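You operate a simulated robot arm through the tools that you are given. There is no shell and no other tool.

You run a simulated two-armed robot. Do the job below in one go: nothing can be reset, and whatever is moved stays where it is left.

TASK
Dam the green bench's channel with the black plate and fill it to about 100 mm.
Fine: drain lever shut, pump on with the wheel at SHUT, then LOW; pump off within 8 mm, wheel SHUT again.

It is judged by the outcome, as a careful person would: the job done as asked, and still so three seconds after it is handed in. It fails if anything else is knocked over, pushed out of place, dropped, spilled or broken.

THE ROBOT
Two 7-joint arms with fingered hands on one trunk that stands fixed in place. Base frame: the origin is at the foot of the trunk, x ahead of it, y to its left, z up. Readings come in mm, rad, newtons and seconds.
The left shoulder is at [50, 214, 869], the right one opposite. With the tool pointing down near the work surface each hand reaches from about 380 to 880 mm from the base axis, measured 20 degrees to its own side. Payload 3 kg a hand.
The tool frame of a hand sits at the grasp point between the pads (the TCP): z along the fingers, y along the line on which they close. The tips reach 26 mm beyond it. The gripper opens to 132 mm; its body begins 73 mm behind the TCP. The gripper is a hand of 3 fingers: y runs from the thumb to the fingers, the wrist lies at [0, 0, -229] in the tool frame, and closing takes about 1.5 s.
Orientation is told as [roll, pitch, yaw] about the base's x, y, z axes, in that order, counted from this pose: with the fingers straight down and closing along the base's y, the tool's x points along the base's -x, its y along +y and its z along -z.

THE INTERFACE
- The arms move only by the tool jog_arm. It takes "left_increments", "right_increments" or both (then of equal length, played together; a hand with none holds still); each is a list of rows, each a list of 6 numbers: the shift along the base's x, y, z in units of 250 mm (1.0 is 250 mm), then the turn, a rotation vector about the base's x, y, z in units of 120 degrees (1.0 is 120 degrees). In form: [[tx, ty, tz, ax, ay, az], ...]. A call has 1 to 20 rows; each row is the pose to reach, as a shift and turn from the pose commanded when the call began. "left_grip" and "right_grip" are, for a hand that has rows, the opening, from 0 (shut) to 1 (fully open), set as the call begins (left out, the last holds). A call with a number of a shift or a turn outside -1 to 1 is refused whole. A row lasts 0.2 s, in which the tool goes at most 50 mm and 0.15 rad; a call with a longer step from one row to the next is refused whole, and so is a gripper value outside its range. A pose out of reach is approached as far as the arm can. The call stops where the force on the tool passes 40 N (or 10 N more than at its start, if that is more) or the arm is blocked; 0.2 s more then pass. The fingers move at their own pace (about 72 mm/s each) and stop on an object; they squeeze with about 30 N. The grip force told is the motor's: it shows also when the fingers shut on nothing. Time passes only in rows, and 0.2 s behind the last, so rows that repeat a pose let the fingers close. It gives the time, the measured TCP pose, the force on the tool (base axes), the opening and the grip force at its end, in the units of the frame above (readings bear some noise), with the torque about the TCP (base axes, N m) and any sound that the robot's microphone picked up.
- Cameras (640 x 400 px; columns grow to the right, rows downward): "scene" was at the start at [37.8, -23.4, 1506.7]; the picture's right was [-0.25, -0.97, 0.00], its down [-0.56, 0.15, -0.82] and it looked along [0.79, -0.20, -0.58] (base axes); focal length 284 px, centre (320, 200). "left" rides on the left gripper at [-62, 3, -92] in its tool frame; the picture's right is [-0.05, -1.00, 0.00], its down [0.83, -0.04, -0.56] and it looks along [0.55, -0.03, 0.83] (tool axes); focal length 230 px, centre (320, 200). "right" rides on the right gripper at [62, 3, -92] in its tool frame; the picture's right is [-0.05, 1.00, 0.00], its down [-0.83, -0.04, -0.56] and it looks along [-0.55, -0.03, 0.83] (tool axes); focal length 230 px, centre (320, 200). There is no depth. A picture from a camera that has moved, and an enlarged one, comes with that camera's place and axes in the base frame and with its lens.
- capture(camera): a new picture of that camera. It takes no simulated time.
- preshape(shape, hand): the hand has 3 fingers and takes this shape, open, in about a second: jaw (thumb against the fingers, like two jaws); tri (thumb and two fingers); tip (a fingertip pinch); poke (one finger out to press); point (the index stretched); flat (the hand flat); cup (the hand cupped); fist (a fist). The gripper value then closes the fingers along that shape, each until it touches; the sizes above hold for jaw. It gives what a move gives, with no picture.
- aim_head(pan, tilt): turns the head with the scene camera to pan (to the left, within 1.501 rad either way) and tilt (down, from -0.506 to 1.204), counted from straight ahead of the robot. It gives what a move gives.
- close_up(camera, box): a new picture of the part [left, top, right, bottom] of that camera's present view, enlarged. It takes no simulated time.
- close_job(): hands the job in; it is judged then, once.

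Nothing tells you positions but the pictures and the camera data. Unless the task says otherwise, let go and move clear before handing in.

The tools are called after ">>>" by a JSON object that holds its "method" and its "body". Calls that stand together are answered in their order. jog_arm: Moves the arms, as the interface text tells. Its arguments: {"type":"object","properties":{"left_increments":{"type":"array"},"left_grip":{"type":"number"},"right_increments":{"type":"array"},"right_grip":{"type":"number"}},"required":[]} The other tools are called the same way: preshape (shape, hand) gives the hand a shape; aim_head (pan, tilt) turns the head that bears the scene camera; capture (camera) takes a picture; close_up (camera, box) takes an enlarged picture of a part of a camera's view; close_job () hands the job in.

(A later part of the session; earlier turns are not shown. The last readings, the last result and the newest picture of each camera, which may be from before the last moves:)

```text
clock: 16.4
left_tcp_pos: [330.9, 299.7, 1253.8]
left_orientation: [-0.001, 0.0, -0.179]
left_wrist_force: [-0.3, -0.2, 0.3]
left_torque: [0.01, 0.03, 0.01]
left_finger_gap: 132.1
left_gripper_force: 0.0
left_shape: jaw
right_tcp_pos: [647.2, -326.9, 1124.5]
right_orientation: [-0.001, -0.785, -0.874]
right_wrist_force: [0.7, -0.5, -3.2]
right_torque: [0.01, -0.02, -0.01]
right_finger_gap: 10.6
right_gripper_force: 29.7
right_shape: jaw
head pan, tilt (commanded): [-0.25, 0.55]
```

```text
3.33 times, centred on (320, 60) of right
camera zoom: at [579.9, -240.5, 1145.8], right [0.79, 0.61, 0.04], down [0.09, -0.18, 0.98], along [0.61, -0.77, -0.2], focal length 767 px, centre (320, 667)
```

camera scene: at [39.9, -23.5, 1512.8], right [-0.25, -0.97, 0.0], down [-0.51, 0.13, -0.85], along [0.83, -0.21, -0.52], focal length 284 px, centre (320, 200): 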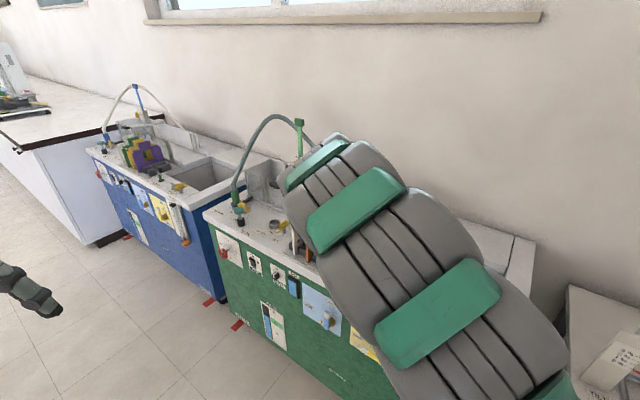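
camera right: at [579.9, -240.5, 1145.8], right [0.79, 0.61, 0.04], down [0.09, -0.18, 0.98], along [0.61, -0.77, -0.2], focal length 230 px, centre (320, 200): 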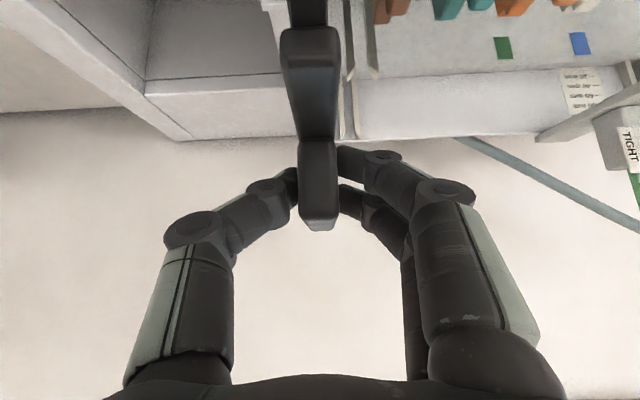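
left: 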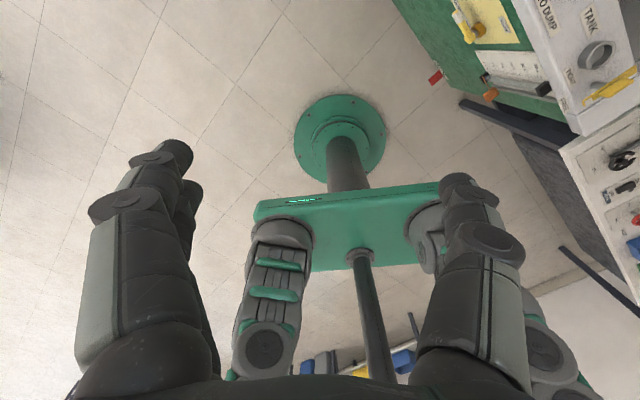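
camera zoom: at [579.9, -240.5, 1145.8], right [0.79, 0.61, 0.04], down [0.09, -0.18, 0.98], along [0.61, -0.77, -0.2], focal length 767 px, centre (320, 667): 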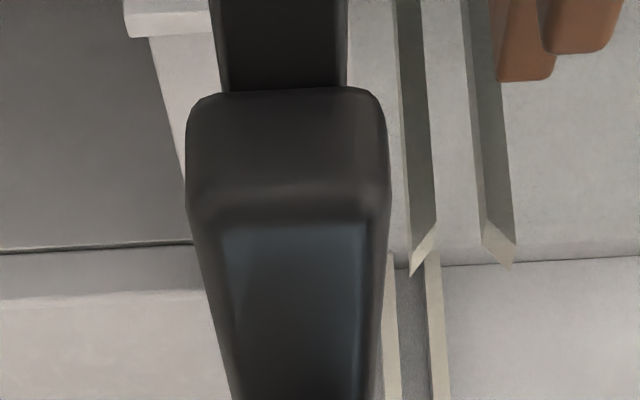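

>>> {"method": "jog_arm", "body": {"right_increments": [[0.082, -0.098, 0.02, 0, 0, 0], [0.166, -0.2, 0.02, 0, 0, 0], [0.248, -0.298, 0.02, 0, 0, 0], [0.333, -0.399, 0.02, 0, 0, 0], [0.486, -0.428, 0.02, 0, 0, 0], [0.64, -0.456, 0.02, 0, 0, 0], [0.64, -0.456, 0.02, 0, 0, 0]]}}

>>> {"method": "capture", "body": {"camera": "right"}}

>>> {"method": "close_up", "body": {"camera": "right", "box": [224, 0, 416, 120]}}

>>> {"method": "capture", "body": {"camera": "scene"}}

```text
clock: 18.1
left_tcp_pos: [332.4, 299.9, 1252.1]
left_orientation: [-0.002, -0.002, -0.177]
left_wrist_force: [-0.1, 0.2, 0.0]
left_torque: [0.0, -0.01, 0.03]
left_finger_gap: 131.6
left_gripper_force: 0.0
left_shape: jaw
right_tcp_pos: [805.9, -442.5, 1131.0]
right_orientation: [-0.002, -0.785, -0.875]
right_wrist_force: [-0.6, -0.3, -2.4]
right_torque: [0.03, 0.03, 0.01]
right_finger_gap: 10.3
right_gripper_force: 29.6
right_shape: jaw
head pan, tilt (commanded): [-0.25, 0.55]
```

```text
taken
camera right: at [738.7, -356.1, 1151.9], right [0.79, 0.61, 0.04], down [0.09, -0.18, 0.98], along [0.6, -0.77, -0.2], focal length 230 px, centre (320, 200)
```

right: 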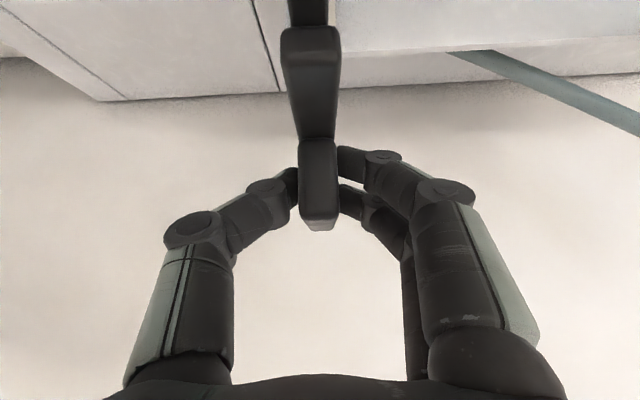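

```text
3.33 times, centred on (320, 60) of right
camera zoom: at [738.7, -356.1, 1151.9], right [0.79, 0.61, 0.04], down [0.09, -0.18, 0.98], along [0.6, -0.77, -0.2], focal length 767 px, centre (320, 667)
```

zoom: 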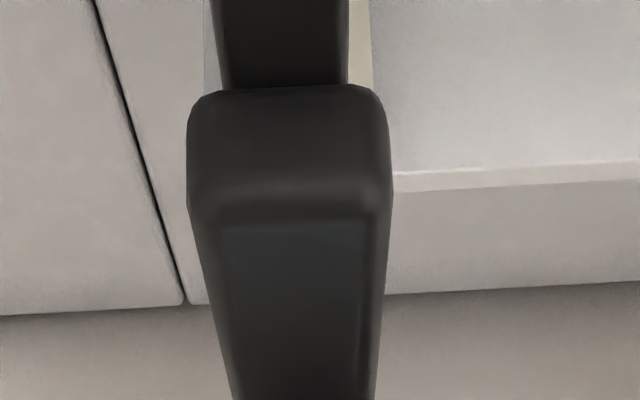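

```text
taken
camera scene: at [39.9, -23.5, 1512.8], right [-0.25, -0.97, 0.0], down [-0.51, 0.13, -0.85], along [0.83, -0.21, -0.52], focal length 284 px, centre (320, 200)
```

scene: 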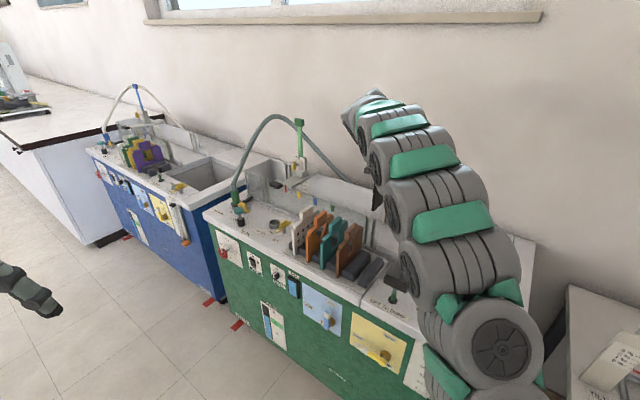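

>>> {"method": "close_up", "body": {"camera": "scene", "box": [344, 150, 424, 200]}}

>>> {"method": "close_up", "body": {"camera": "scene", "box": [344, 190, 424, 240]}}

```text
8.00 times, centred on (384, 175) of scene
camera zoom: at [39.9, -23.5, 1512.8], right [-0.25, -0.97, 0.0], down [-0.51, 0.13, -0.85], along [0.83, -0.21, -0.52], focal length 2268 px, centre (-192, 400)
```

zoom: 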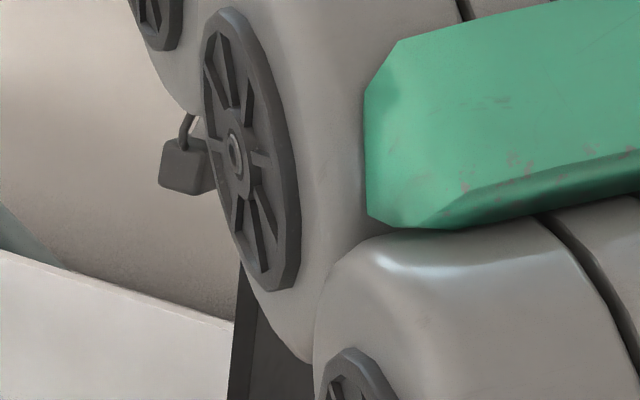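

```text
8.00 times, centred on (384, 215) of scene
camera zoom: at [39.9, -23.5, 1512.8], right [-0.25, -0.97, 0.0], down [-0.51, 0.13, -0.85], along [0.83, -0.21, -0.52], focal length 2268 px, centre (-192, 80)
```

zoom: 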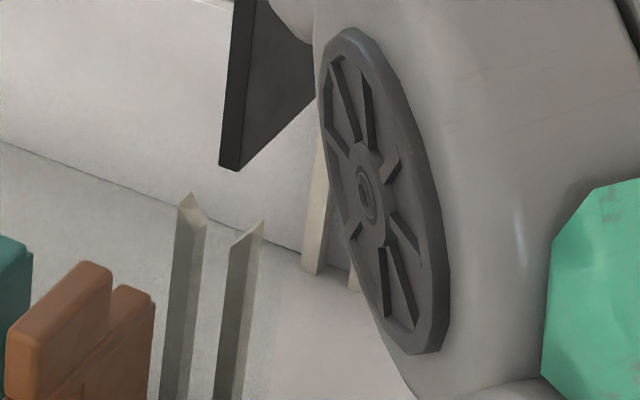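

>>> {"method": "close_up", "body": {"camera": "scene", "box": [358, 186, 390, 206]}}

>>> {"method": "close_up", "body": {"camera": "scene", "box": [358, 206, 390, 226]}}

```text
16.00 times, centred on (374, 196) of scene
camera zoom: at [39.9, -23.5, 1512.8], right [-0.25, -0.97, 0.0], down [-0.51, 0.13, -0.85], along [0.83, -0.21, -0.52], focal length 4536 px, centre (-544, 264)
```

zoom: 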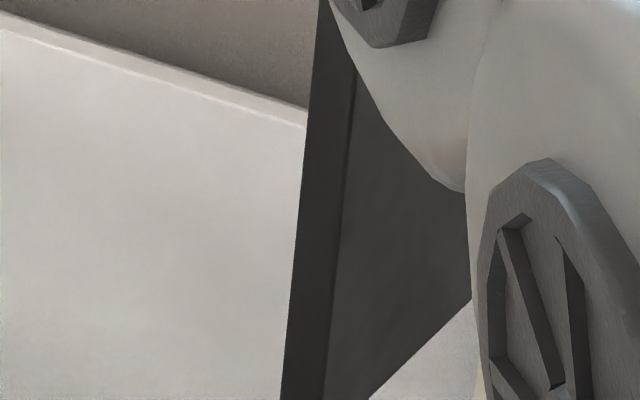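

```text
16.00 times, centred on (374, 216) of scene
camera zoom: at [39.9, -23.5, 1512.8], right [-0.25, -0.97, 0.0], down [-0.51, 0.13, -0.85], along [0.83, -0.21, -0.52], focal length 4536 px, centre (-544, -56)
```

zoom: 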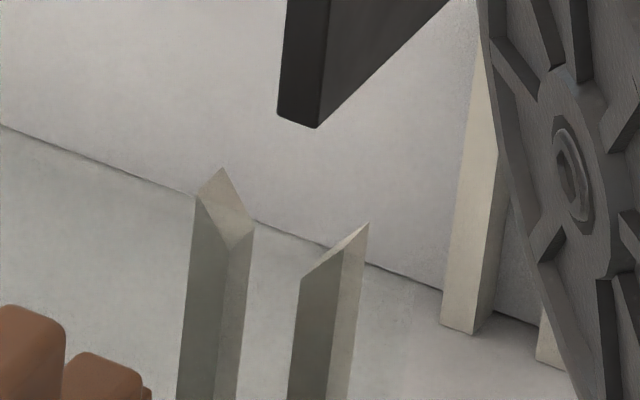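

The plate hangs just above the slot, within a few millimetres. For an accurate check I'll use the free left hand as a second viewpoint from the bench's left side.

>>> {"method": "jog_arm", "body": {"left_increments": [[0.089, -0.078, -0.027, 0, 0, -0.062], [0.178, -0.156, -0.054, 0, 0, -0.124], [0.266, -0.234, -0.081, 0, 0, -0.185], [0.355, -0.312, -0.108, 0, 0, -0.247], [0.444, -0.39, -0.135, 0, 0, -0.309], [0.533, -0.468, -0.162, 0, 0, -0.37], [0.622, -0.546, -0.189, 0, 0, -0.432], [0.71, -0.624, -0.216, 0, 0, -0.494], [0.8, -0.702, -0.243, 0, 0, -0.556], [0.888, -0.78, -0.27, 0, 0, -0.617]]}}

>>> {"method": "jog_arm", "body": {"left_increments": [[0.089, -0.078, -0.027, -0.0705, -0.0071, 0], [0.178, -0.156, -0.054, -0.141, -0.0142, 0], [0.266, -0.234, -0.081, -0.2115, -0.0213, 0], [0.355, -0.312, -0.108, -0.282, -0.0284, 0], [0.444, -0.39, -0.135, -0.3525, -0.0355, 0], [0.533, -0.468, -0.162, -0.423, -0.0426, 0], [0.622, -0.546, -0.189, -0.4935, -0.0497, 0], [0.71, -0.624, -0.216, -0.564, -0.0568, 0], [0.8, -0.702, -0.243, -0.6345, -0.0639, 0], [0.888, -0.78, -0.27, -0.705, -0.071, 0]]}}

>>> {"method": "capture", "body": {"camera": "left"}}

>>> {"method": "capture", "body": {"camera": "scene"}}

```text
clock: 20.2
left_tcp_pos: [552.9, 104.5, 1186.7]
left_orientation: [-0.001, 0.002, -1.471]
left_wrist_force: [0.4, 0.3, -0.4]
left_torque: [-0.03, -0.02, 0.01]
left_finger_gap: 132.1
left_gripper_force: 0.0
left_shape: jaw
right_tcp_pos: [805.7, -442.0, 1131.1]
right_orientation: [0.001, -0.786, -0.874]
right_wrist_force: [0.2, -0.1, -1.9]
right_torque: [0.0, 0.0, -0.02]
right_finger_gap: 10.1
right_gripper_force: 30.0
right_shape: jaw
head pan, tilt (commanded): [-0.25, 0.55]
```

```text
clock: 22.4
left_tcp_pos: [778.0, -87.2, 1119.7]
left_orientation: [0.01, -1.486, -1.483]
left_wrist_force: [-0.1, 0.4, -0.5]
left_torque: [0.01, 0.03, 0.02]
left_finger_gap: 131.9
left_gripper_force: 0.1
left_shape: jaw
right_tcp_pos: [806.0, -441.3, 1131.5]
right_orientation: [-0.001, -0.786, -0.876]
right_wrist_force: [0.1, -0.1, -2.9]
right_torque: [0.03, 0.04, -0.03]
right_finger_gap: 10.2
right_gripper_force: 30.1
right_shape: jaw
head pan, tilt (commanded): [-0.25, 0.55]
```

```text
taken
camera left: at [772.1, -2.1, 1187.6], right [-0.99, -0.1, 0.05], down [-0.1, 0.62, -0.78], along [0.05, -0.78, -0.62], focal length 230 px, centre (320, 200)
```

left: 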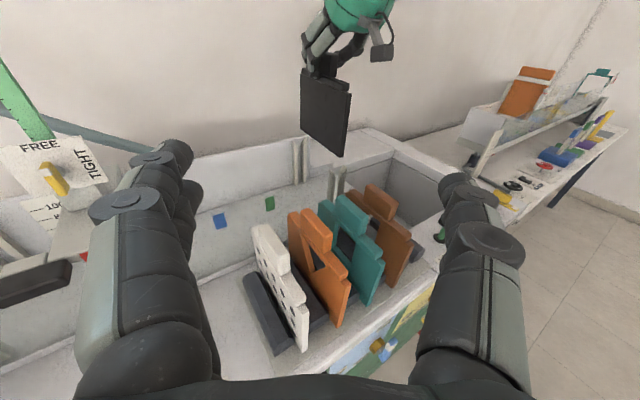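

```text
taken
camera scene: at [39.9, -23.5, 1512.8], right [-0.25, -0.97, 0.0], down [-0.51, 0.13, -0.85], along [0.83, -0.21, -0.52], focal length 284 px, centre (320, 200)
```

scene: 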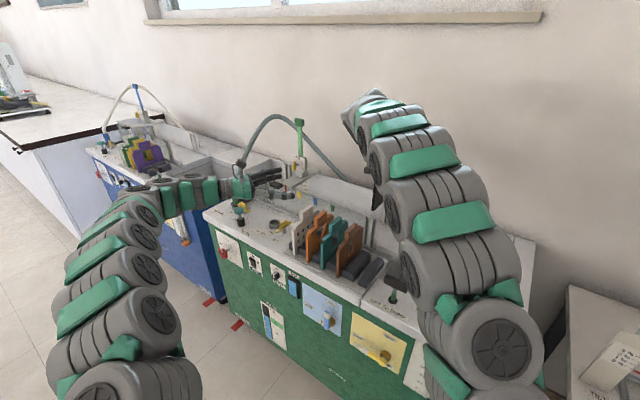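

>>> {"method": "close_up", "body": {"camera": "left", "box": [272, 60, 400, 140]}}

>>> {"method": "close_up", "body": {"camera": "left", "box": [272, 120, 400, 200]}}

>>> {"method": "close_up", "body": {"camera": "left", "box": [0, 110, 160, 210]}}

```text
5.00 times, centred on (336, 100) of left
camera zoom: at [772.1, -2.1, 1187.6], right [-0.99, -0.1, 0.05], down [-0.1, 0.62, -0.78], along [0.05, -0.78, -0.62], focal length 1150 px, centre (240, 700)
```

zoom: 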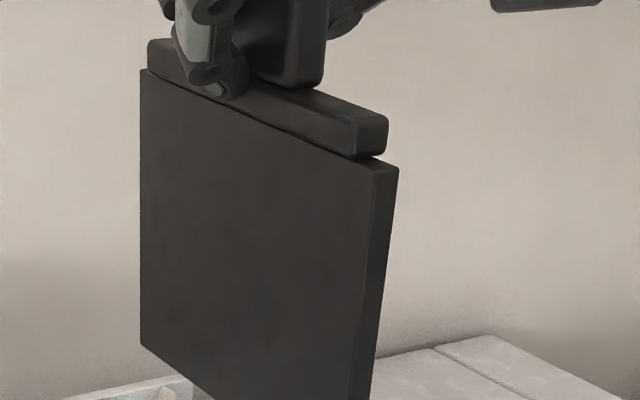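

```text
5.00 times, centred on (336, 160) of left
camera zoom: at [772.1, -2.1, 1187.6], right [-0.99, -0.1, 0.05], down [-0.1, 0.62, -0.78], along [0.05, -0.78, -0.62], focal length 1150 px, centre (240, 400)
```

zoom: 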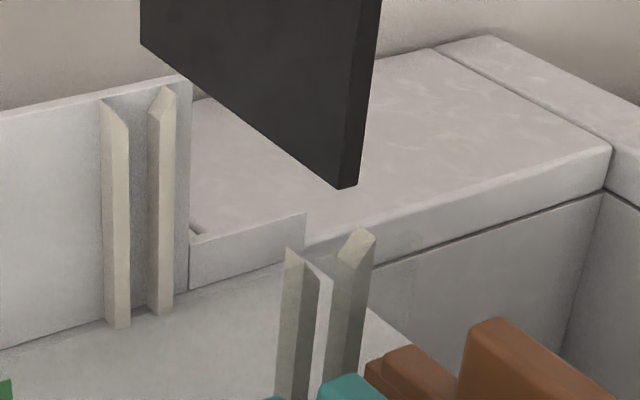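

```text
4.00 times, centred on (80, 160) of left
camera zoom: at [772.1, -2.1, 1187.6], right [-0.99, -0.1, 0.05], down [-0.1, 0.62, -0.78], along [0.05, -0.78, -0.62], focal length 920 px, centre (1280, 360)
```

zoom: 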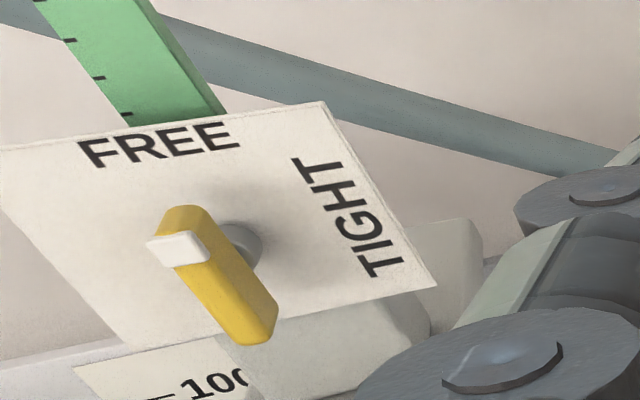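

>>> {"method": "close_up", "body": {"camera": "left", "box": [320, 150, 360, 190]}}

>>> {"method": "close_up", "body": {"camera": "left", "box": [284, 130, 324, 190]}}

>>> {"method": "close_up", "body": {"camera": "scene", "box": [360, 200, 400, 225]}}

```text
10.00 times, centred on (340, 170) of left
camera zoom: at [772.1, -2.1, 1187.6], right [-0.99, -0.1, 0.05], down [-0.1, 0.62, -0.78], along [0.05, -0.78, -0.62], focal length 2301 px, centre (120, 500)
```

zoom: 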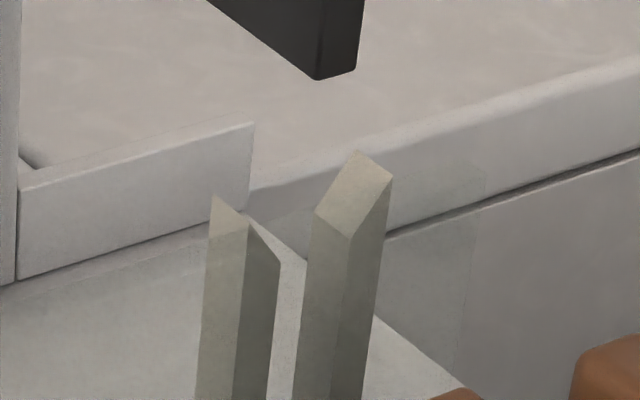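

```text
6.67 times, centred on (304, 160) of left
camera zoom: at [772.1, -2.1, 1187.6], right [-0.99, -0.1, 0.05], down [-0.1, 0.62, -0.78], along [0.05, -0.78, -0.62], focal length 1534 px, centre (427, 467)
```

zoom: 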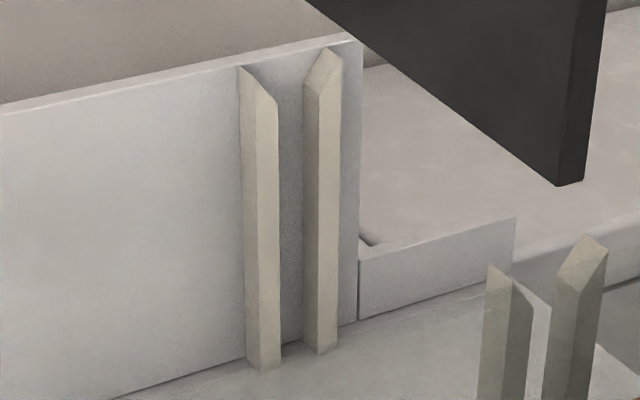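

```text
16.00 times, centred on (380, 212) of scene
camera zoom: at [39.9, -23.5, 1512.8], right [-0.25, -0.97, 0.0], down [-0.51, 0.13, -0.85], along [0.83, -0.21, -0.52], focal length 4536 px, centre (-640, 0)
```

zoom: 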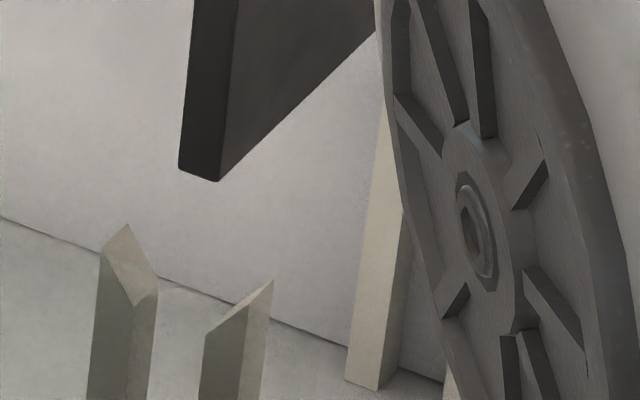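

The left view triangulates well: the plate's front bottom edge is at s ≈ 336–337 and the slot centre is at s ≈ 338.9. The plate also has about 1.5° of yaw error. I'll correct both, lower it to just above the guides, and look again.

>>> {"method": "jog_arm", "body": {"right_increments": [[0.0124, 0.0057, -0.02, 0, 0, 0.006], [0.0124, 0.0057, -0.05, 0, 0, 0.0117], [0.0124, 0.0057, -0.08, 0, 0, 0.0117], [0.0124, 0.0057, -0.08, 0, 0, 0.0117]]}}

>>> {"method": "close_up", "body": {"camera": "left", "box": [272, 110, 400, 190]}}

>>> {"method": "close_up", "body": {"camera": "scene", "box": [356, 195, 396, 220]}}

>>> {"method": "close_up", "body": {"camera": "left", "box": [320, 145, 360, 185]}}

```text
clock: 23.4
left_tcp_pos: [778.6, -88.5, 1119.1]
left_orientation: [-0.004, -1.484, -1.468]
left_wrist_force: [0.3, -0.1, -0.6]
left_torque: [-0.02, 0.01, 0.02]
left_finger_gap: 132.0
left_gripper_force: 0.1
left_shape: jaw
right_tcp_pos: [807.6, -440.4, 1110.6]
right_orientation: [-0.001, -0.785, -0.849]
right_wrist_force: [0.5, -0.1, -2.5]
right_torque: [-0.01, 0.01, 0.0]
right_finger_gap: 10.4
right_gripper_force: 29.4
right_shape: jaw
head pan, tilt (commanded): [-0.25, 0.55]
```

```text
5.00 times, centred on (336, 150) of left
camera zoom: at [772.0, -2.5, 1187.5], right [-0.99, -0.1, 0.05], down [-0.11, 0.62, -0.78], along [0.05, -0.78, -0.62], focal length 1150 px, centre (240, 450)
```

zoom: 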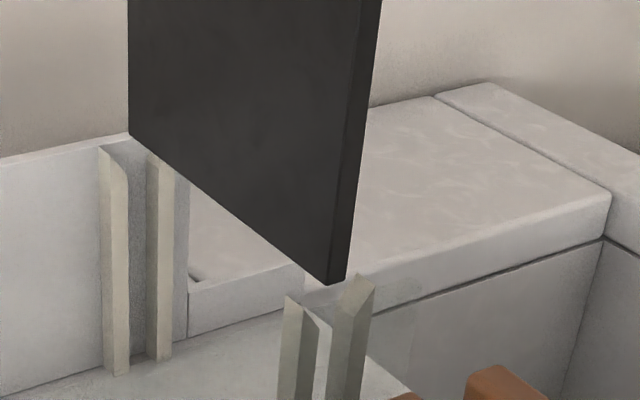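

```text
16.00 times, centred on (376, 208) of scene
camera zoom: at [39.9, -23.5, 1512.8], right [-0.25, -0.97, 0.0], down [-0.51, 0.13, -0.85], along [0.83, -0.21, -0.52], focal length 4536 px, centre (-576, 80)
```

zoom: 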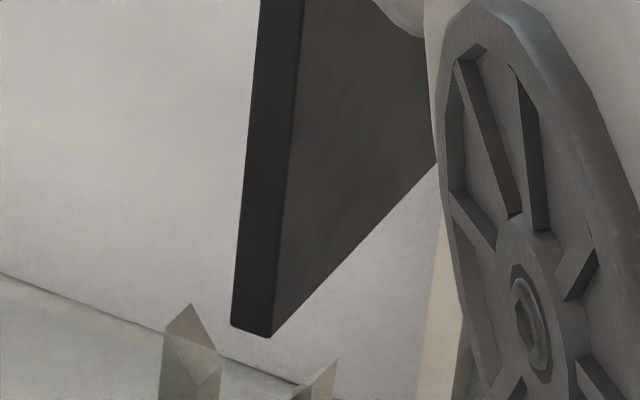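

```text
10.00 times, centred on (340, 165) of left
camera zoom: at [772.0, -2.5, 1187.5], right [-0.99, -0.1, 0.05], down [-0.11, 0.62, -0.78], along [0.05, -0.78, -0.62], focal length 2301 px, centre (120, 550)
```

zoom: 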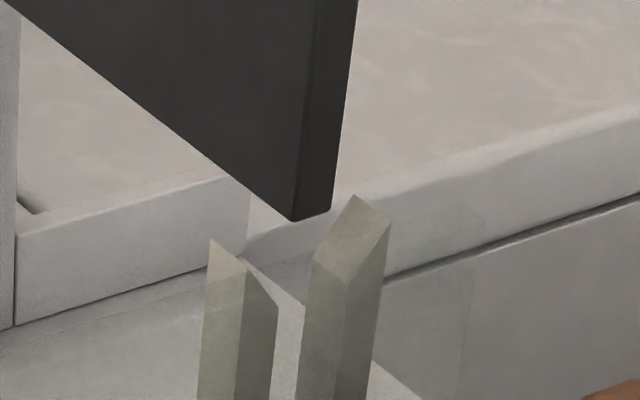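

>>> {"method": "jog_arm", "body": {"right_increments": [[0.0, 0.0077, -0.0, 0, 0, 0.004], [0, 0.0077, -0.03, 0, 0, 0.004], [0, 0.0077, -0.06, 0, 0, 0.004], [0, 0.0077, -0.09, 0, 0, 0.004], [0, 0.0077, -0.12, 0, 0, 0.004], [0, 0.0077, -0.12, 0, 0, 0.004]]}}

>>> {"method": "close_up", "body": {"camera": "left", "box": [272, 110, 400, 190]}}

>>> {"method": "close_up", "body": {"camera": "scene", "box": [356, 195, 396, 220]}}

>>> {"method": "close_up", "body": {"camera": "left", "box": [320, 145, 360, 185]}}

```text
clock: 24.9
left_tcp_pos: [776.3, -89.0, 1118.3]
left_orientation: [-0.002, -1.485, -1.468]
left_wrist_force: [0.8, 0.1, 0.0]
left_torque: [-0.01, 0.02, 0.01]
left_finger_gap: 131.7
left_gripper_force: 0.1
left_shape: jaw
right_tcp_pos: [810.5, -438.9, 1079.4]
right_orientation: [0.002, -0.785, -0.843]
right_wrist_force: [0.3, 0.4, -2.7]
right_torque: [0.03, -0.02, 0.0]
right_finger_gap: 10.1
right_gripper_force: 30.3
right_shape: jaw
head pan, tilt (commanded): [-0.25, 0.55]
```

```text
5.00 times, centred on (336, 150) of left
camera zoom: at [772.0, -2.5, 1187.5], right [-0.99, -0.1, 0.05], down [-0.11, 0.62, -0.78], along [0.05, -0.78, -0.62], focal length 1150 px, centre (240, 450)
```

zoom: 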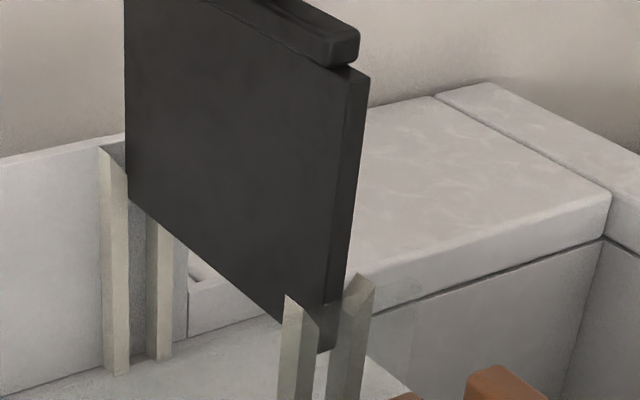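

```text
16.00 times, centred on (376, 208) of scene
camera zoom: at [39.9, -23.5, 1512.8], right [-0.25, -0.97, 0.0], down [-0.51, 0.13, -0.85], along [0.83, -0.21, -0.52], focal length 4536 px, centre (-576, 80)
```

zoom: 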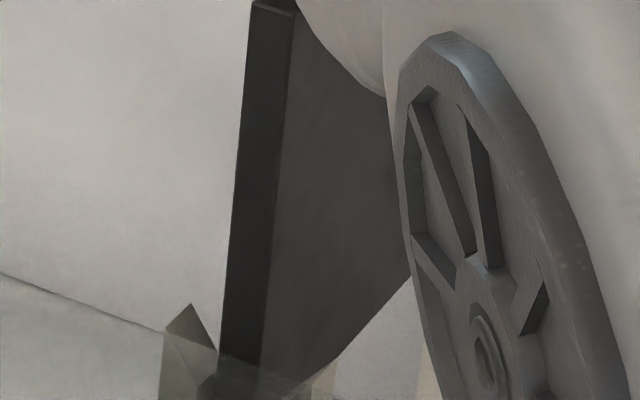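

```text
10.00 times, centred on (340, 165) of left
camera zoom: at [772.0, -2.5, 1187.5], right [-0.99, -0.1, 0.05], down [-0.11, 0.62, -0.78], along [0.05, -0.78, -0.62], focal length 2301 px, centre (120, 550)
```

zoom: 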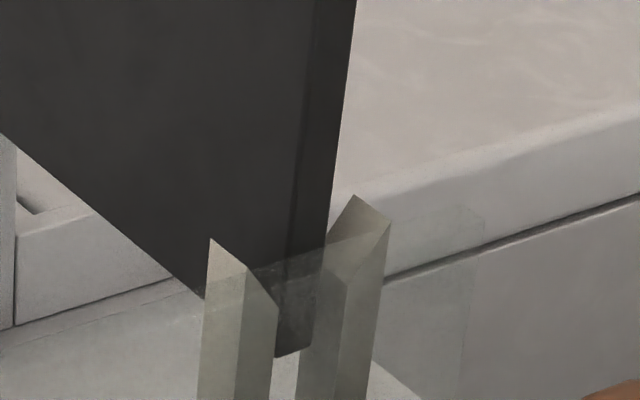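

The plate has entered both guides with no contact force. Lowering the rest of the way.

>>> {"method": "jog_arm", "body": {"right_increments": [[0, 0, -0.04, 0, 0, 0], [0, 0, -0.08, 0, 0, 0], [0, 0, -0.12, 0, 0, 0], [0, 0, -0.16, 0, 0, 0], [0, 0, -0.2, 0, 0, 0], [0, 0, -0.24, 0, 0, 0], [0, 0, -0.28, 0, 0, 0], [0, 0, -0.32, 0, 0, 0], [0, 0, -0.32, 0, 0, 0]]}}

>>> {"method": "close_up", "body": {"camera": "left", "box": [272, 110, 400, 190]}}

>>> {"method": "capture", "body": {"camera": "right"}}

```text
clock: 26.9
left_tcp_pos: [777.7, -87.8, 1117.9]
left_orientation: [-0.003, -1.483, -1.468]
left_wrist_force: [0.0, 0.3, 0.3]
left_torque: [0.0, 0.0, 0.01]
left_finger_gap: 132.1
left_gripper_force: 0.1
left_shape: jaw
right_tcp_pos: [811.4, -438.0, 1000.2]
right_orientation: [0.001, -0.786, -0.845]
right_wrist_force: [-0.6, -0.3, -1.9]
right_torque: [-0.02, -0.01, -0.04]
right_finger_gap: 10.2
right_gripper_force: 30.0
right_shape: jaw
head pan, tilt (commanded): [-0.25, 0.55]
```

```text
5.00 times, centred on (336, 150) of left
camera zoom: at [772.0, -2.6, 1187.5], right [-0.99, -0.1, 0.05], down [-0.11, 0.62, -0.78], along [0.05, -0.78, -0.62], focal length 1150 px, centre (240, 450)
```

zoom: 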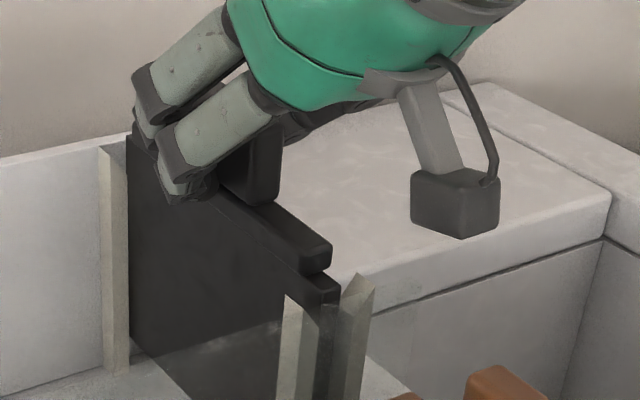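

```text
taken
camera right: at [740.4, -354.1, 1021.2], right [0.77, 0.64, 0.04], down [0.1, -0.17, 0.98], along [0.63, -0.75, -0.2], focal length 230 px, centre (320, 200)
```

right: 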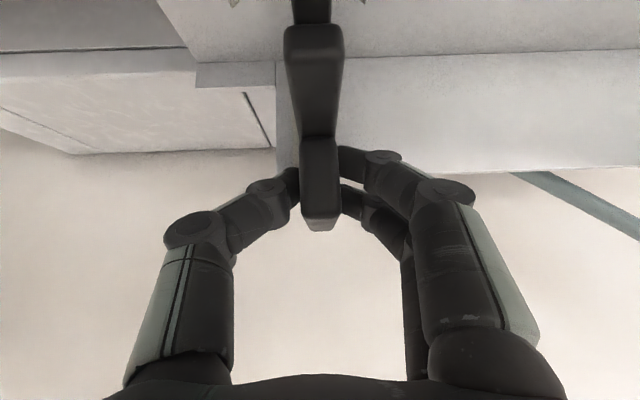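

>>> {"method": "jog_arm", "body": {"right_increments": [[0, 0, -0.02, 0, 0, 0], [0, 0, -0.04, 0, 0, 0], [0, 0, -0.05, 0, 0, 0], [0, 0, -0.05, 0, 0, 0]]}}

>>> {"method": "close_up", "body": {"camera": "left", "box": [272, 130, 400, 210]}}

```text
clock: 27.9
left_tcp_pos: [778.2, -88.1, 1117.8]
left_orientation: [-0.005, -1.485, -1.468]
left_wrist_force: [0.4, -0.4, 0.8]
left_torque: [0.0, -0.01, 0.0]
left_finger_gap: 131.9
left_gripper_force: 0.1
left_shape: jaw
right_tcp_pos: [810.9, -437.2, 987.6]
right_orientation: [0.0, -0.785, -0.841]
right_wrist_force: [0.3, -0.4, -2.2]
right_torque: [0.0, 0.01, -0.02]
right_finger_gap: 10.1
right_gripper_force: 30.1
right_shape: jaw
head pan, tilt (commanded): [-0.25, 0.55]
```

```text
5.00 times, centred on (336, 170) of left
camera zoom: at [772.0, -2.5, 1187.4], right [-0.99, -0.1, 0.05], down [-0.11, 0.62, -0.78], along [0.05, -0.78, -0.62], focal length 1150 px, centre (240, 350)
```

zoom: 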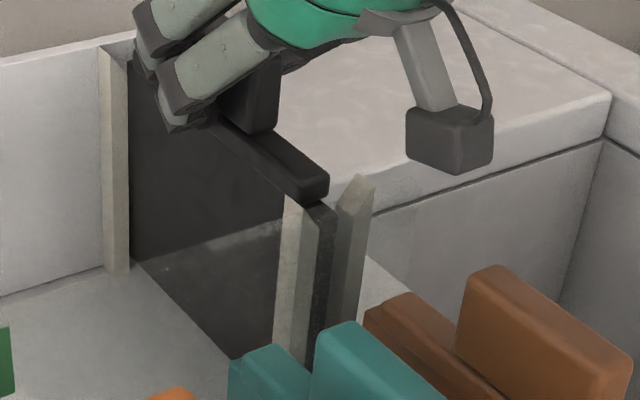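

>>> {"method": "jog_arm", "body": {"right_increments": [[0, 0, -0.008, 0, 0, 0], [0, 0, -0.016, 0, 0, 0], [0, 0, -0.024, 0, 0, 0], [0, 0, -0.024, 0, 0, 0]]}}

>>> {"method": "close_up", "body": {"camera": "left", "box": [272, 130, 400, 210]}}

```text
clock: 28.9
left_tcp_pos: [777.7, -88.7, 1119.2]
left_orientation: [-0.002, -1.483, -1.468]
left_wrist_force: [-0.7, 0.5, -0.5]
left_torque: [0.01, -0.02, 0.0]
left_finger_gap: 131.8
left_gripper_force: 0.0
left_shape: jaw
right_tcp_pos: [809.6, -438.3, 981.2]
right_orientation: [0.0, -0.786, -0.842]
right_wrist_force: [-0.9, -1.1, -1.5]
right_torque: [-0.01, 0.02, -0.04]
right_finger_gap: 10.3
right_gripper_force: 30.1
right_shape: jaw
head pan, tilt (commanded): [-0.25, 0.55]
```

```text
5.00 times, centred on (336, 170) of left
camera zoom: at [771.9, -2.6, 1187.5], right [-0.99, -0.1, 0.05], down [-0.11, 0.62, -0.78], along [0.05, -0.78, -0.62], focal length 1150 px, centre (240, 350)
```

zoom: 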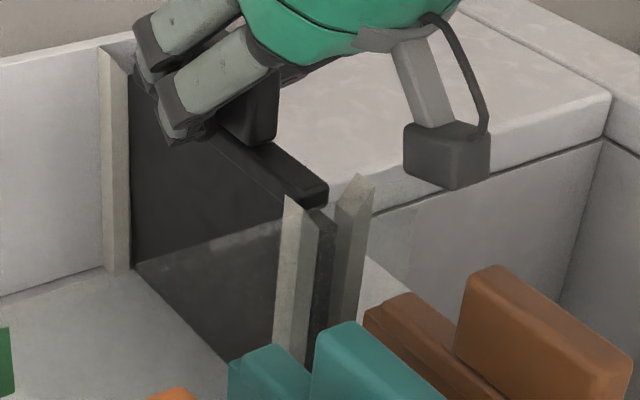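

>>> {"method": "jog_arm", "body": {"right_increments": [[0, 0, -0.008, 0, 0, 0], [0, 0, -0.016, 0, 0, 0], [0, 0, -0.024, 0, 0, 0], [0, 0, -0.032, 0, 0, 0], [0, 0, -0.032, 0, 0, 0]]}}

>>> {"method": "close_up", "body": {"camera": "left", "box": [272, 130, 400, 210]}}

```text
clock: 29.9
left_tcp_pos: [777.4, -87.5, 1119.0]
left_orientation: [0.007, -1.483, -1.476]
left_wrist_force: [0.5, 0.6, 0.6]
left_torque: [0.02, 0.02, 0.0]
left_finger_gap: 132.0
left_gripper_force: 0.0
left_shape: jaw
right_tcp_pos: [810.9, -437.4, 979.3]
right_orientation: [0.005, -0.793, -0.845]
right_wrist_force: [-3.5, -0.5, 11.4]
right_torque: [-0.13, 0.02, -0.07]
right_finger_gap: 11.9
right_gripper_force: 29.7
right_shape: jaw
head pan, tilt (commanded): [-0.25, 0.55]
stopped in row 5 (right hand): the force on the tool passed its limit at 41 N (the readings are from after the stop); the commanded pose is now the measured one
```

```text
5.00 times, centred on (336, 170) of left
camera zoom: at [771.6, -2.4, 1187.9], right [-0.99, -0.1, 0.05], down [-0.1, 0.62, -0.78], along [0.05, -0.78, -0.62], focal length 1150 px, centre (240, 350)
```

zoom: 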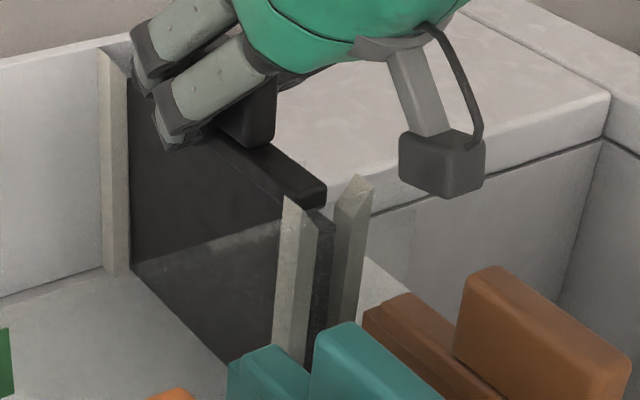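

The plate is on the channel floor: contact was felt at TCP z ≈ 978. I'll open the fingers, then back the hand out along its own axis.

>>> {"method": "jog_arm", "body": {"right_increments": [[0, 0, 0, 0, 0, 0], [0, 0, 0, 0, 0, 0], [0, 0, 0, 0, 0, 0], [0, 0, 0, 0, 0, 0]], "right_grip": 0.3}}

>>> {"method": "close_up", "body": {"camera": "left", "box": [272, 110, 400, 210]}}

>>> {"method": "capture", "body": {"camera": "right"}}

```text
clock: 30.9
left_tcp_pos: [777.0, -88.6, 1118.4]
left_orientation: [0.0, -1.482, -1.467]
left_wrist_force: [0.2, -0.5, 0.3]
left_torque: [0.02, 0.02, 0.01]
left_finger_gap: 131.9
left_gripper_force: 0.0
left_shape: jaw
right_tcp_pos: [811.1, -436.7, 976.8]
right_orientation: [0.003, -0.79, -0.843]
right_wrist_force: [0.7, 0.3, -0.3]
right_torque: [-0.01, -0.03, 0.0]
right_finger_gap: 39.2
right_gripper_force: 0.1
right_shape: jaw
head pan, tilt (commanded): [-0.25, 0.55]
```

```text
4.00 times, centred on (336, 160) of left
camera zoom: at [771.9, -2.5, 1187.5], right [-0.99, -0.1, 0.05], down [-0.11, 0.62, -0.78], along [0.05, -0.78, -0.62], focal length 920 px, centre (256, 360)
```

zoom: 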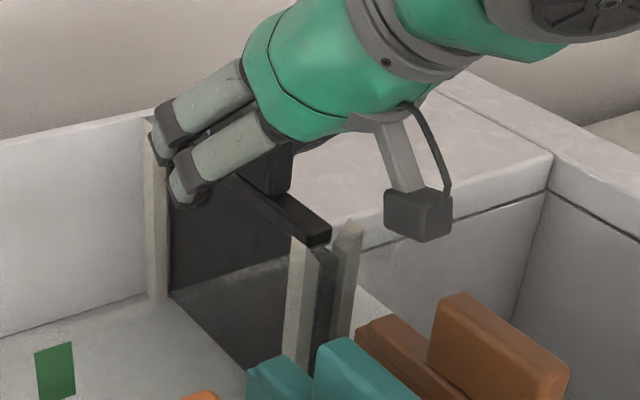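

```text
taken
camera right: at [740.6, -353.8, 998.2], right [0.77, 0.64, 0.04], down [0.09, -0.17, 0.98], along [0.63, -0.75, -0.19], focal length 230 px, centre (320, 200)
```

right: 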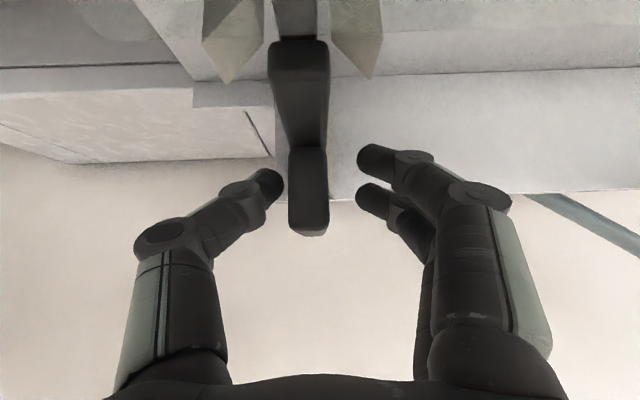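

>>> {"method": "jog_arm", "body": {"right_increments": [[-0.03, 0.034, 0.045, 0, 0, 0], [-0.068, 0.076, 0.102, 0, 0, 0], [-0.11, 0.123, 0.164, 0, 0, 0], [-0.151, 0.169, 0.226, 0, 0, 0], [-0.2, 0.22, 0.38, 0, 0, 0], [-0.25, 0.27, 0.54, 0, 0, 0], [-0.25, 0.27, 0.54, 0, 0, 0]]}}

>>> {"method": "capture", "body": {"camera": "left"}}

>>> {"method": "close_up", "body": {"camera": "left", "box": [272, 110, 400, 210]}}

>>> {"method": "capture", "body": {"camera": "right"}}

```text
clock: 32.5
left_tcp_pos: [777.4, -88.2, 1118.4]
left_orientation: [0.0, -1.484, -1.47]
left_wrist_force: [-0.4, 1.2, -0.3]
left_torque: [0.01, 0.02, 0.0]
left_finger_gap: 131.9
left_gripper_force: 0.1
left_shape: jaw
right_tcp_pos: [747.2, -369.8, 1112.4]
right_orientation: [0.001, -0.79, -0.842]
right_wrist_force: [-0.6, 0.5, -0.1]
right_torque: [-0.01, -0.02, 0.01]
right_finger_gap: 39.2
right_gripper_force: 0.0
right_shape: jaw
head pan, tilt (commanded): [-0.25, 0.55]
```

```text
taken
camera left: at [771.9, -2.5, 1187.5], right [-0.99, -0.1, 0.05], down [-0.11, 0.62, -0.78], along [0.05, -0.78, -0.62], focal length 230 px, centre (320, 200)
```

left: 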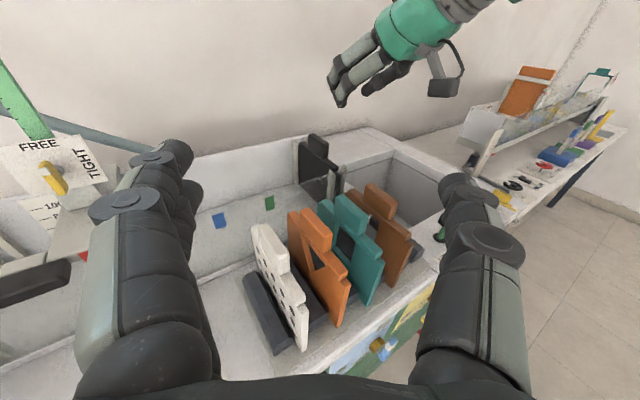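

```text
4.00 times, centred on (336, 160) of left
camera zoom: at [771.9, -2.5, 1187.5], right [-0.99, -0.1, 0.05], down [-0.11, 0.62, -0.78], along [0.05, -0.78, -0.62], focal length 920 px, centre (256, 360)
```

zoom: 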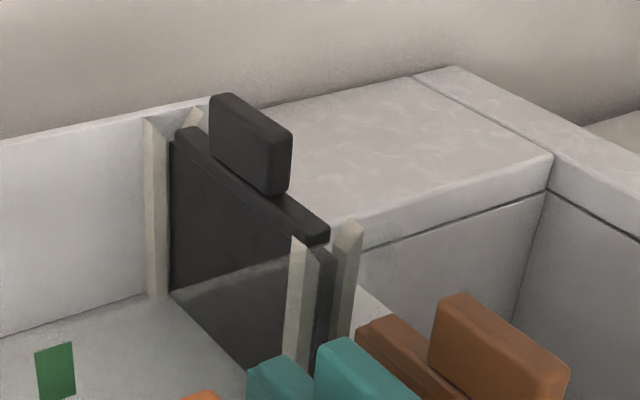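

```text
taken
camera right: at [678.1, -286.4, 1132.5], right [0.77, 0.64, 0.04], down [0.09, -0.17, 0.98], along [0.63, -0.75, -0.19], focal length 230 px, centre (320, 200)
```

right: 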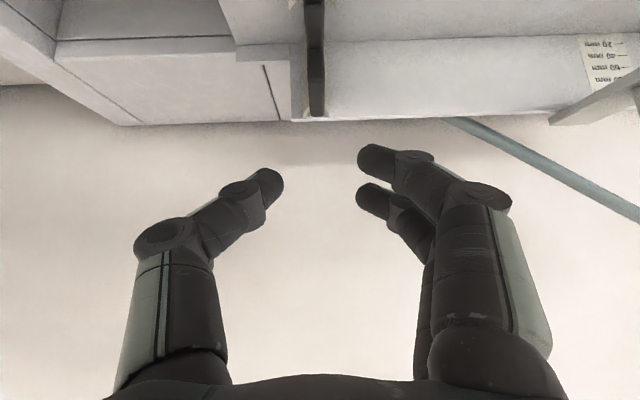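

The black plate stands in the downstream guides and the right hand is clear. Next is the yellow channel drain lever (pointing left, OPEN), using the left hand; I'll shape it for poking and check where the fingertip is.

>>> {"method": "preshape", "body": {"shape": "poke", "hand": "left"}}

>>> {"method": "capture", "body": {"camera": "left"}}

>>> {"method": "capture", "body": {"camera": "scene"}}

```text
clock: 33.4
left_tcp_pos: [776.5, -88.7, 1118.9]
left_orientation: [-0.002, -1.483, -1.468]
left_wrist_force: [0.5, 0.5, 0.0]
left_torque: [-0.04, -0.01, -0.01]
left_finger_gap: 0.0
left_gripper_force: 0.0
left_shape: poke
right_tcp_pos: [748.8, -369.2, 1111.9]
right_orientation: [0.001, -0.792, -0.844]
right_wrist_force: [0.6, 0.0, 0.2]
right_torque: [-0.03, 0.01, 0.01]
right_finger_gap: 39.0
right_gripper_force: 0.1
right_shape: jaw
head pan, tilt (commanded): [-0.25, 0.55]
```

```text
taken
camera left: at [771.9, -2.5, 1187.5], right [-0.99, -0.1, 0.05], down [-0.11, 0.62, -0.78], along [0.05, -0.78, -0.62], focal length 230 px, centre (320, 200)
```

left: 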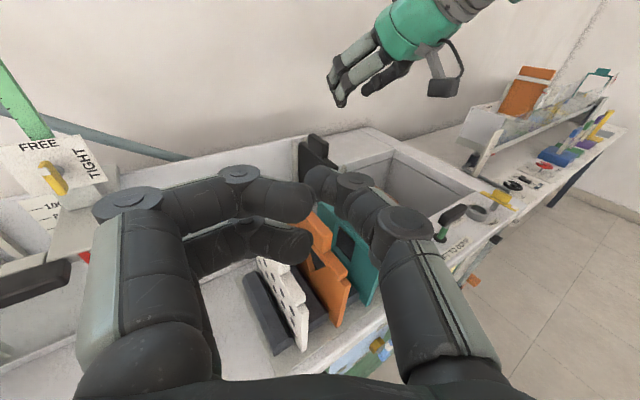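

```text
taken
camera scene: at [39.8, -23.5, 1512.8], right [-0.25, -0.97, 0.0], down [-0.51, 0.13, -0.85], along [0.83, -0.21, -0.52], focal length 284 px, centre (320, 200)
```

scene: 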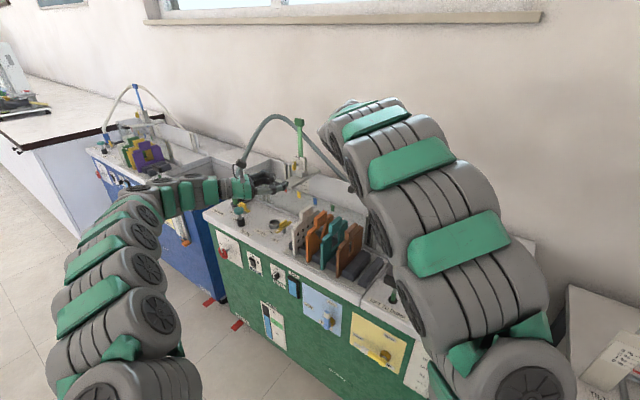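

>>> {"method": "preshape", "body": {"shape": "point", "hand": "left"}}

>>> {"method": "capture", "body": {"camera": "left"}}

```text
clock: 34.3
left_tcp_pos: [777.3, -87.7, 1118.3]
left_orientation: [-0.003, -1.485, -1.47]
left_wrist_force: [0.5, 0.7, -0.7]
left_torque: [0.03, -0.02, -0.01]
left_finger_gap: 0.2
left_gripper_force: 0.1
left_shape: point
right_tcp_pos: [749.3, -369.7, 1112.0]
right_orientation: [0.001, -0.791, -0.842]
right_wrist_force: [-0.2, 0.7, 0.0]
right_torque: [-0.01, -0.01, 0.0]
right_finger_gap: 39.4
right_gripper_force: 0.2
right_shape: jaw
head pan, tilt (commanded): [-0.25, 0.55]
```

```text
taken
camera left: at [771.9, -2.5, 1187.5], right [-0.99, -0.1, 0.05], down [-0.11, 0.62, -0.78], along [0.05, -0.78, -0.62], focal length 230 px, centre (320, 200)
```

left: 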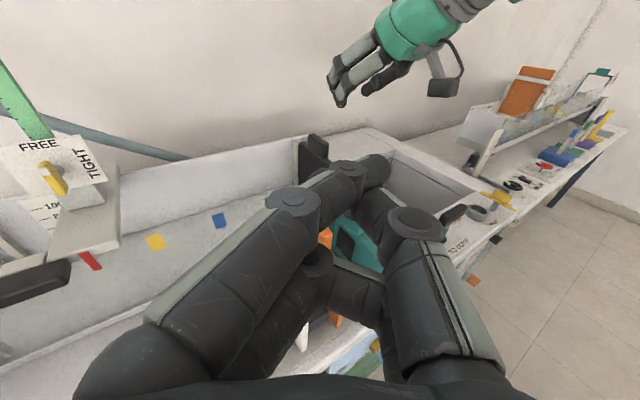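

>>> {"method": "close_up", "body": {"camera": "scene", "box": [204, 230, 244, 255]}}

>>> {"method": "close_up", "body": {"camera": "scene", "box": [240, 250, 280, 275]}}

>>> {"method": "close_up", "body": {"camera": "scene", "box": [300, 285, 420, 360]}}

>>> {"method": "close_up", "body": {"camera": "scene", "box": [340, 310, 410, 370]}}

```text
16.00 times, centred on (224, 242) of scene
camera zoom: at [39.8, -23.5, 1512.8], right [-0.25, -0.97, 0.0], down [-0.51, 0.13, -0.85], along [0.83, -0.21, -0.52], focal length 4536 px, centre (1856, -480)
```

zoom: 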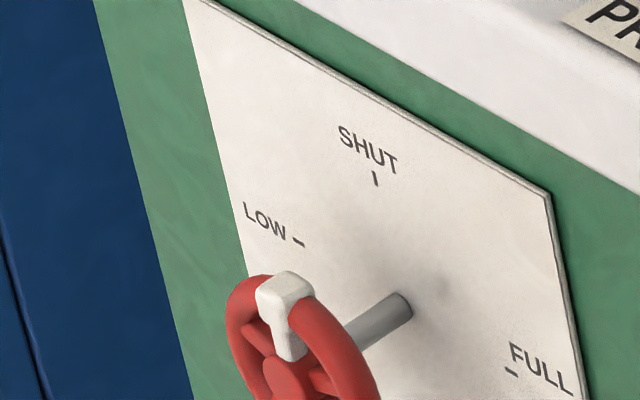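

```text
16.00 times, centred on (260, 262) of scene
camera zoom: at [39.8, -23.5, 1512.8], right [-0.25, -0.97, 0.0], down [-0.51, 0.13, -0.85], along [0.83, -0.21, -0.52], focal length 4536 px, centre (1280, -800)
```

zoom: 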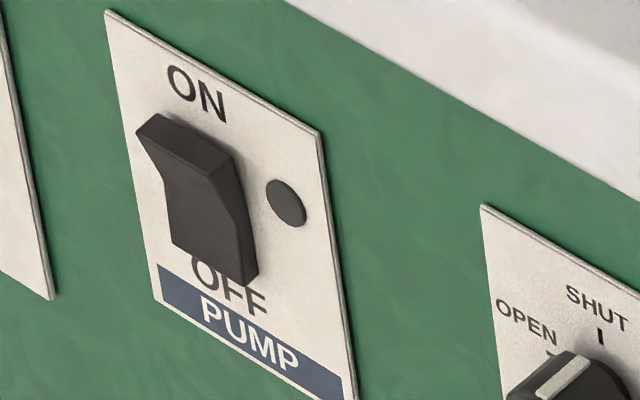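

```text
5.33 times, centred on (360, 322) of scene
camera zoom: at [39.8, -23.5, 1512.8], right [-0.25, -0.97, 0.0], down [-0.51, 0.13, -0.85], along [0.83, -0.21, -0.52], focal length 1512 px, centre (107, -453)
```

zoom: 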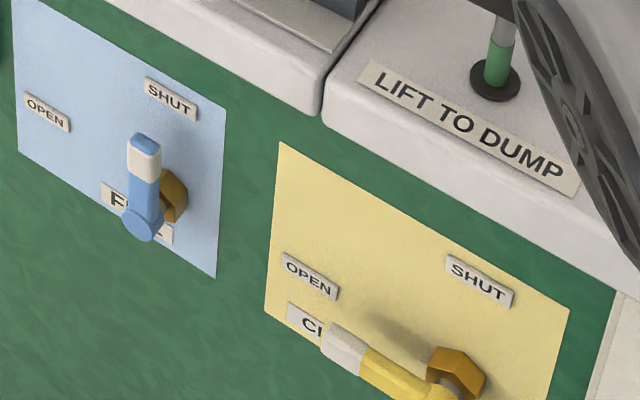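

```text
6.67 times, centred on (375, 340) of scene
camera zoom: at [39.8, -23.5, 1512.8], right [-0.25, -0.97, 0.0], down [-0.51, 0.13, -0.85], along [0.83, -0.21, -0.52], focal length 1890 px, centre (-47, -733)
```

zoom: 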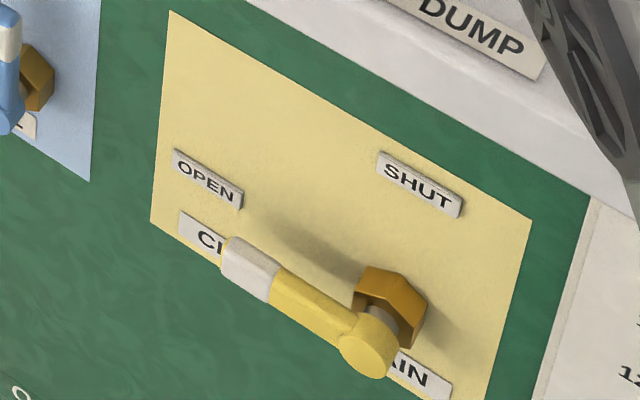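

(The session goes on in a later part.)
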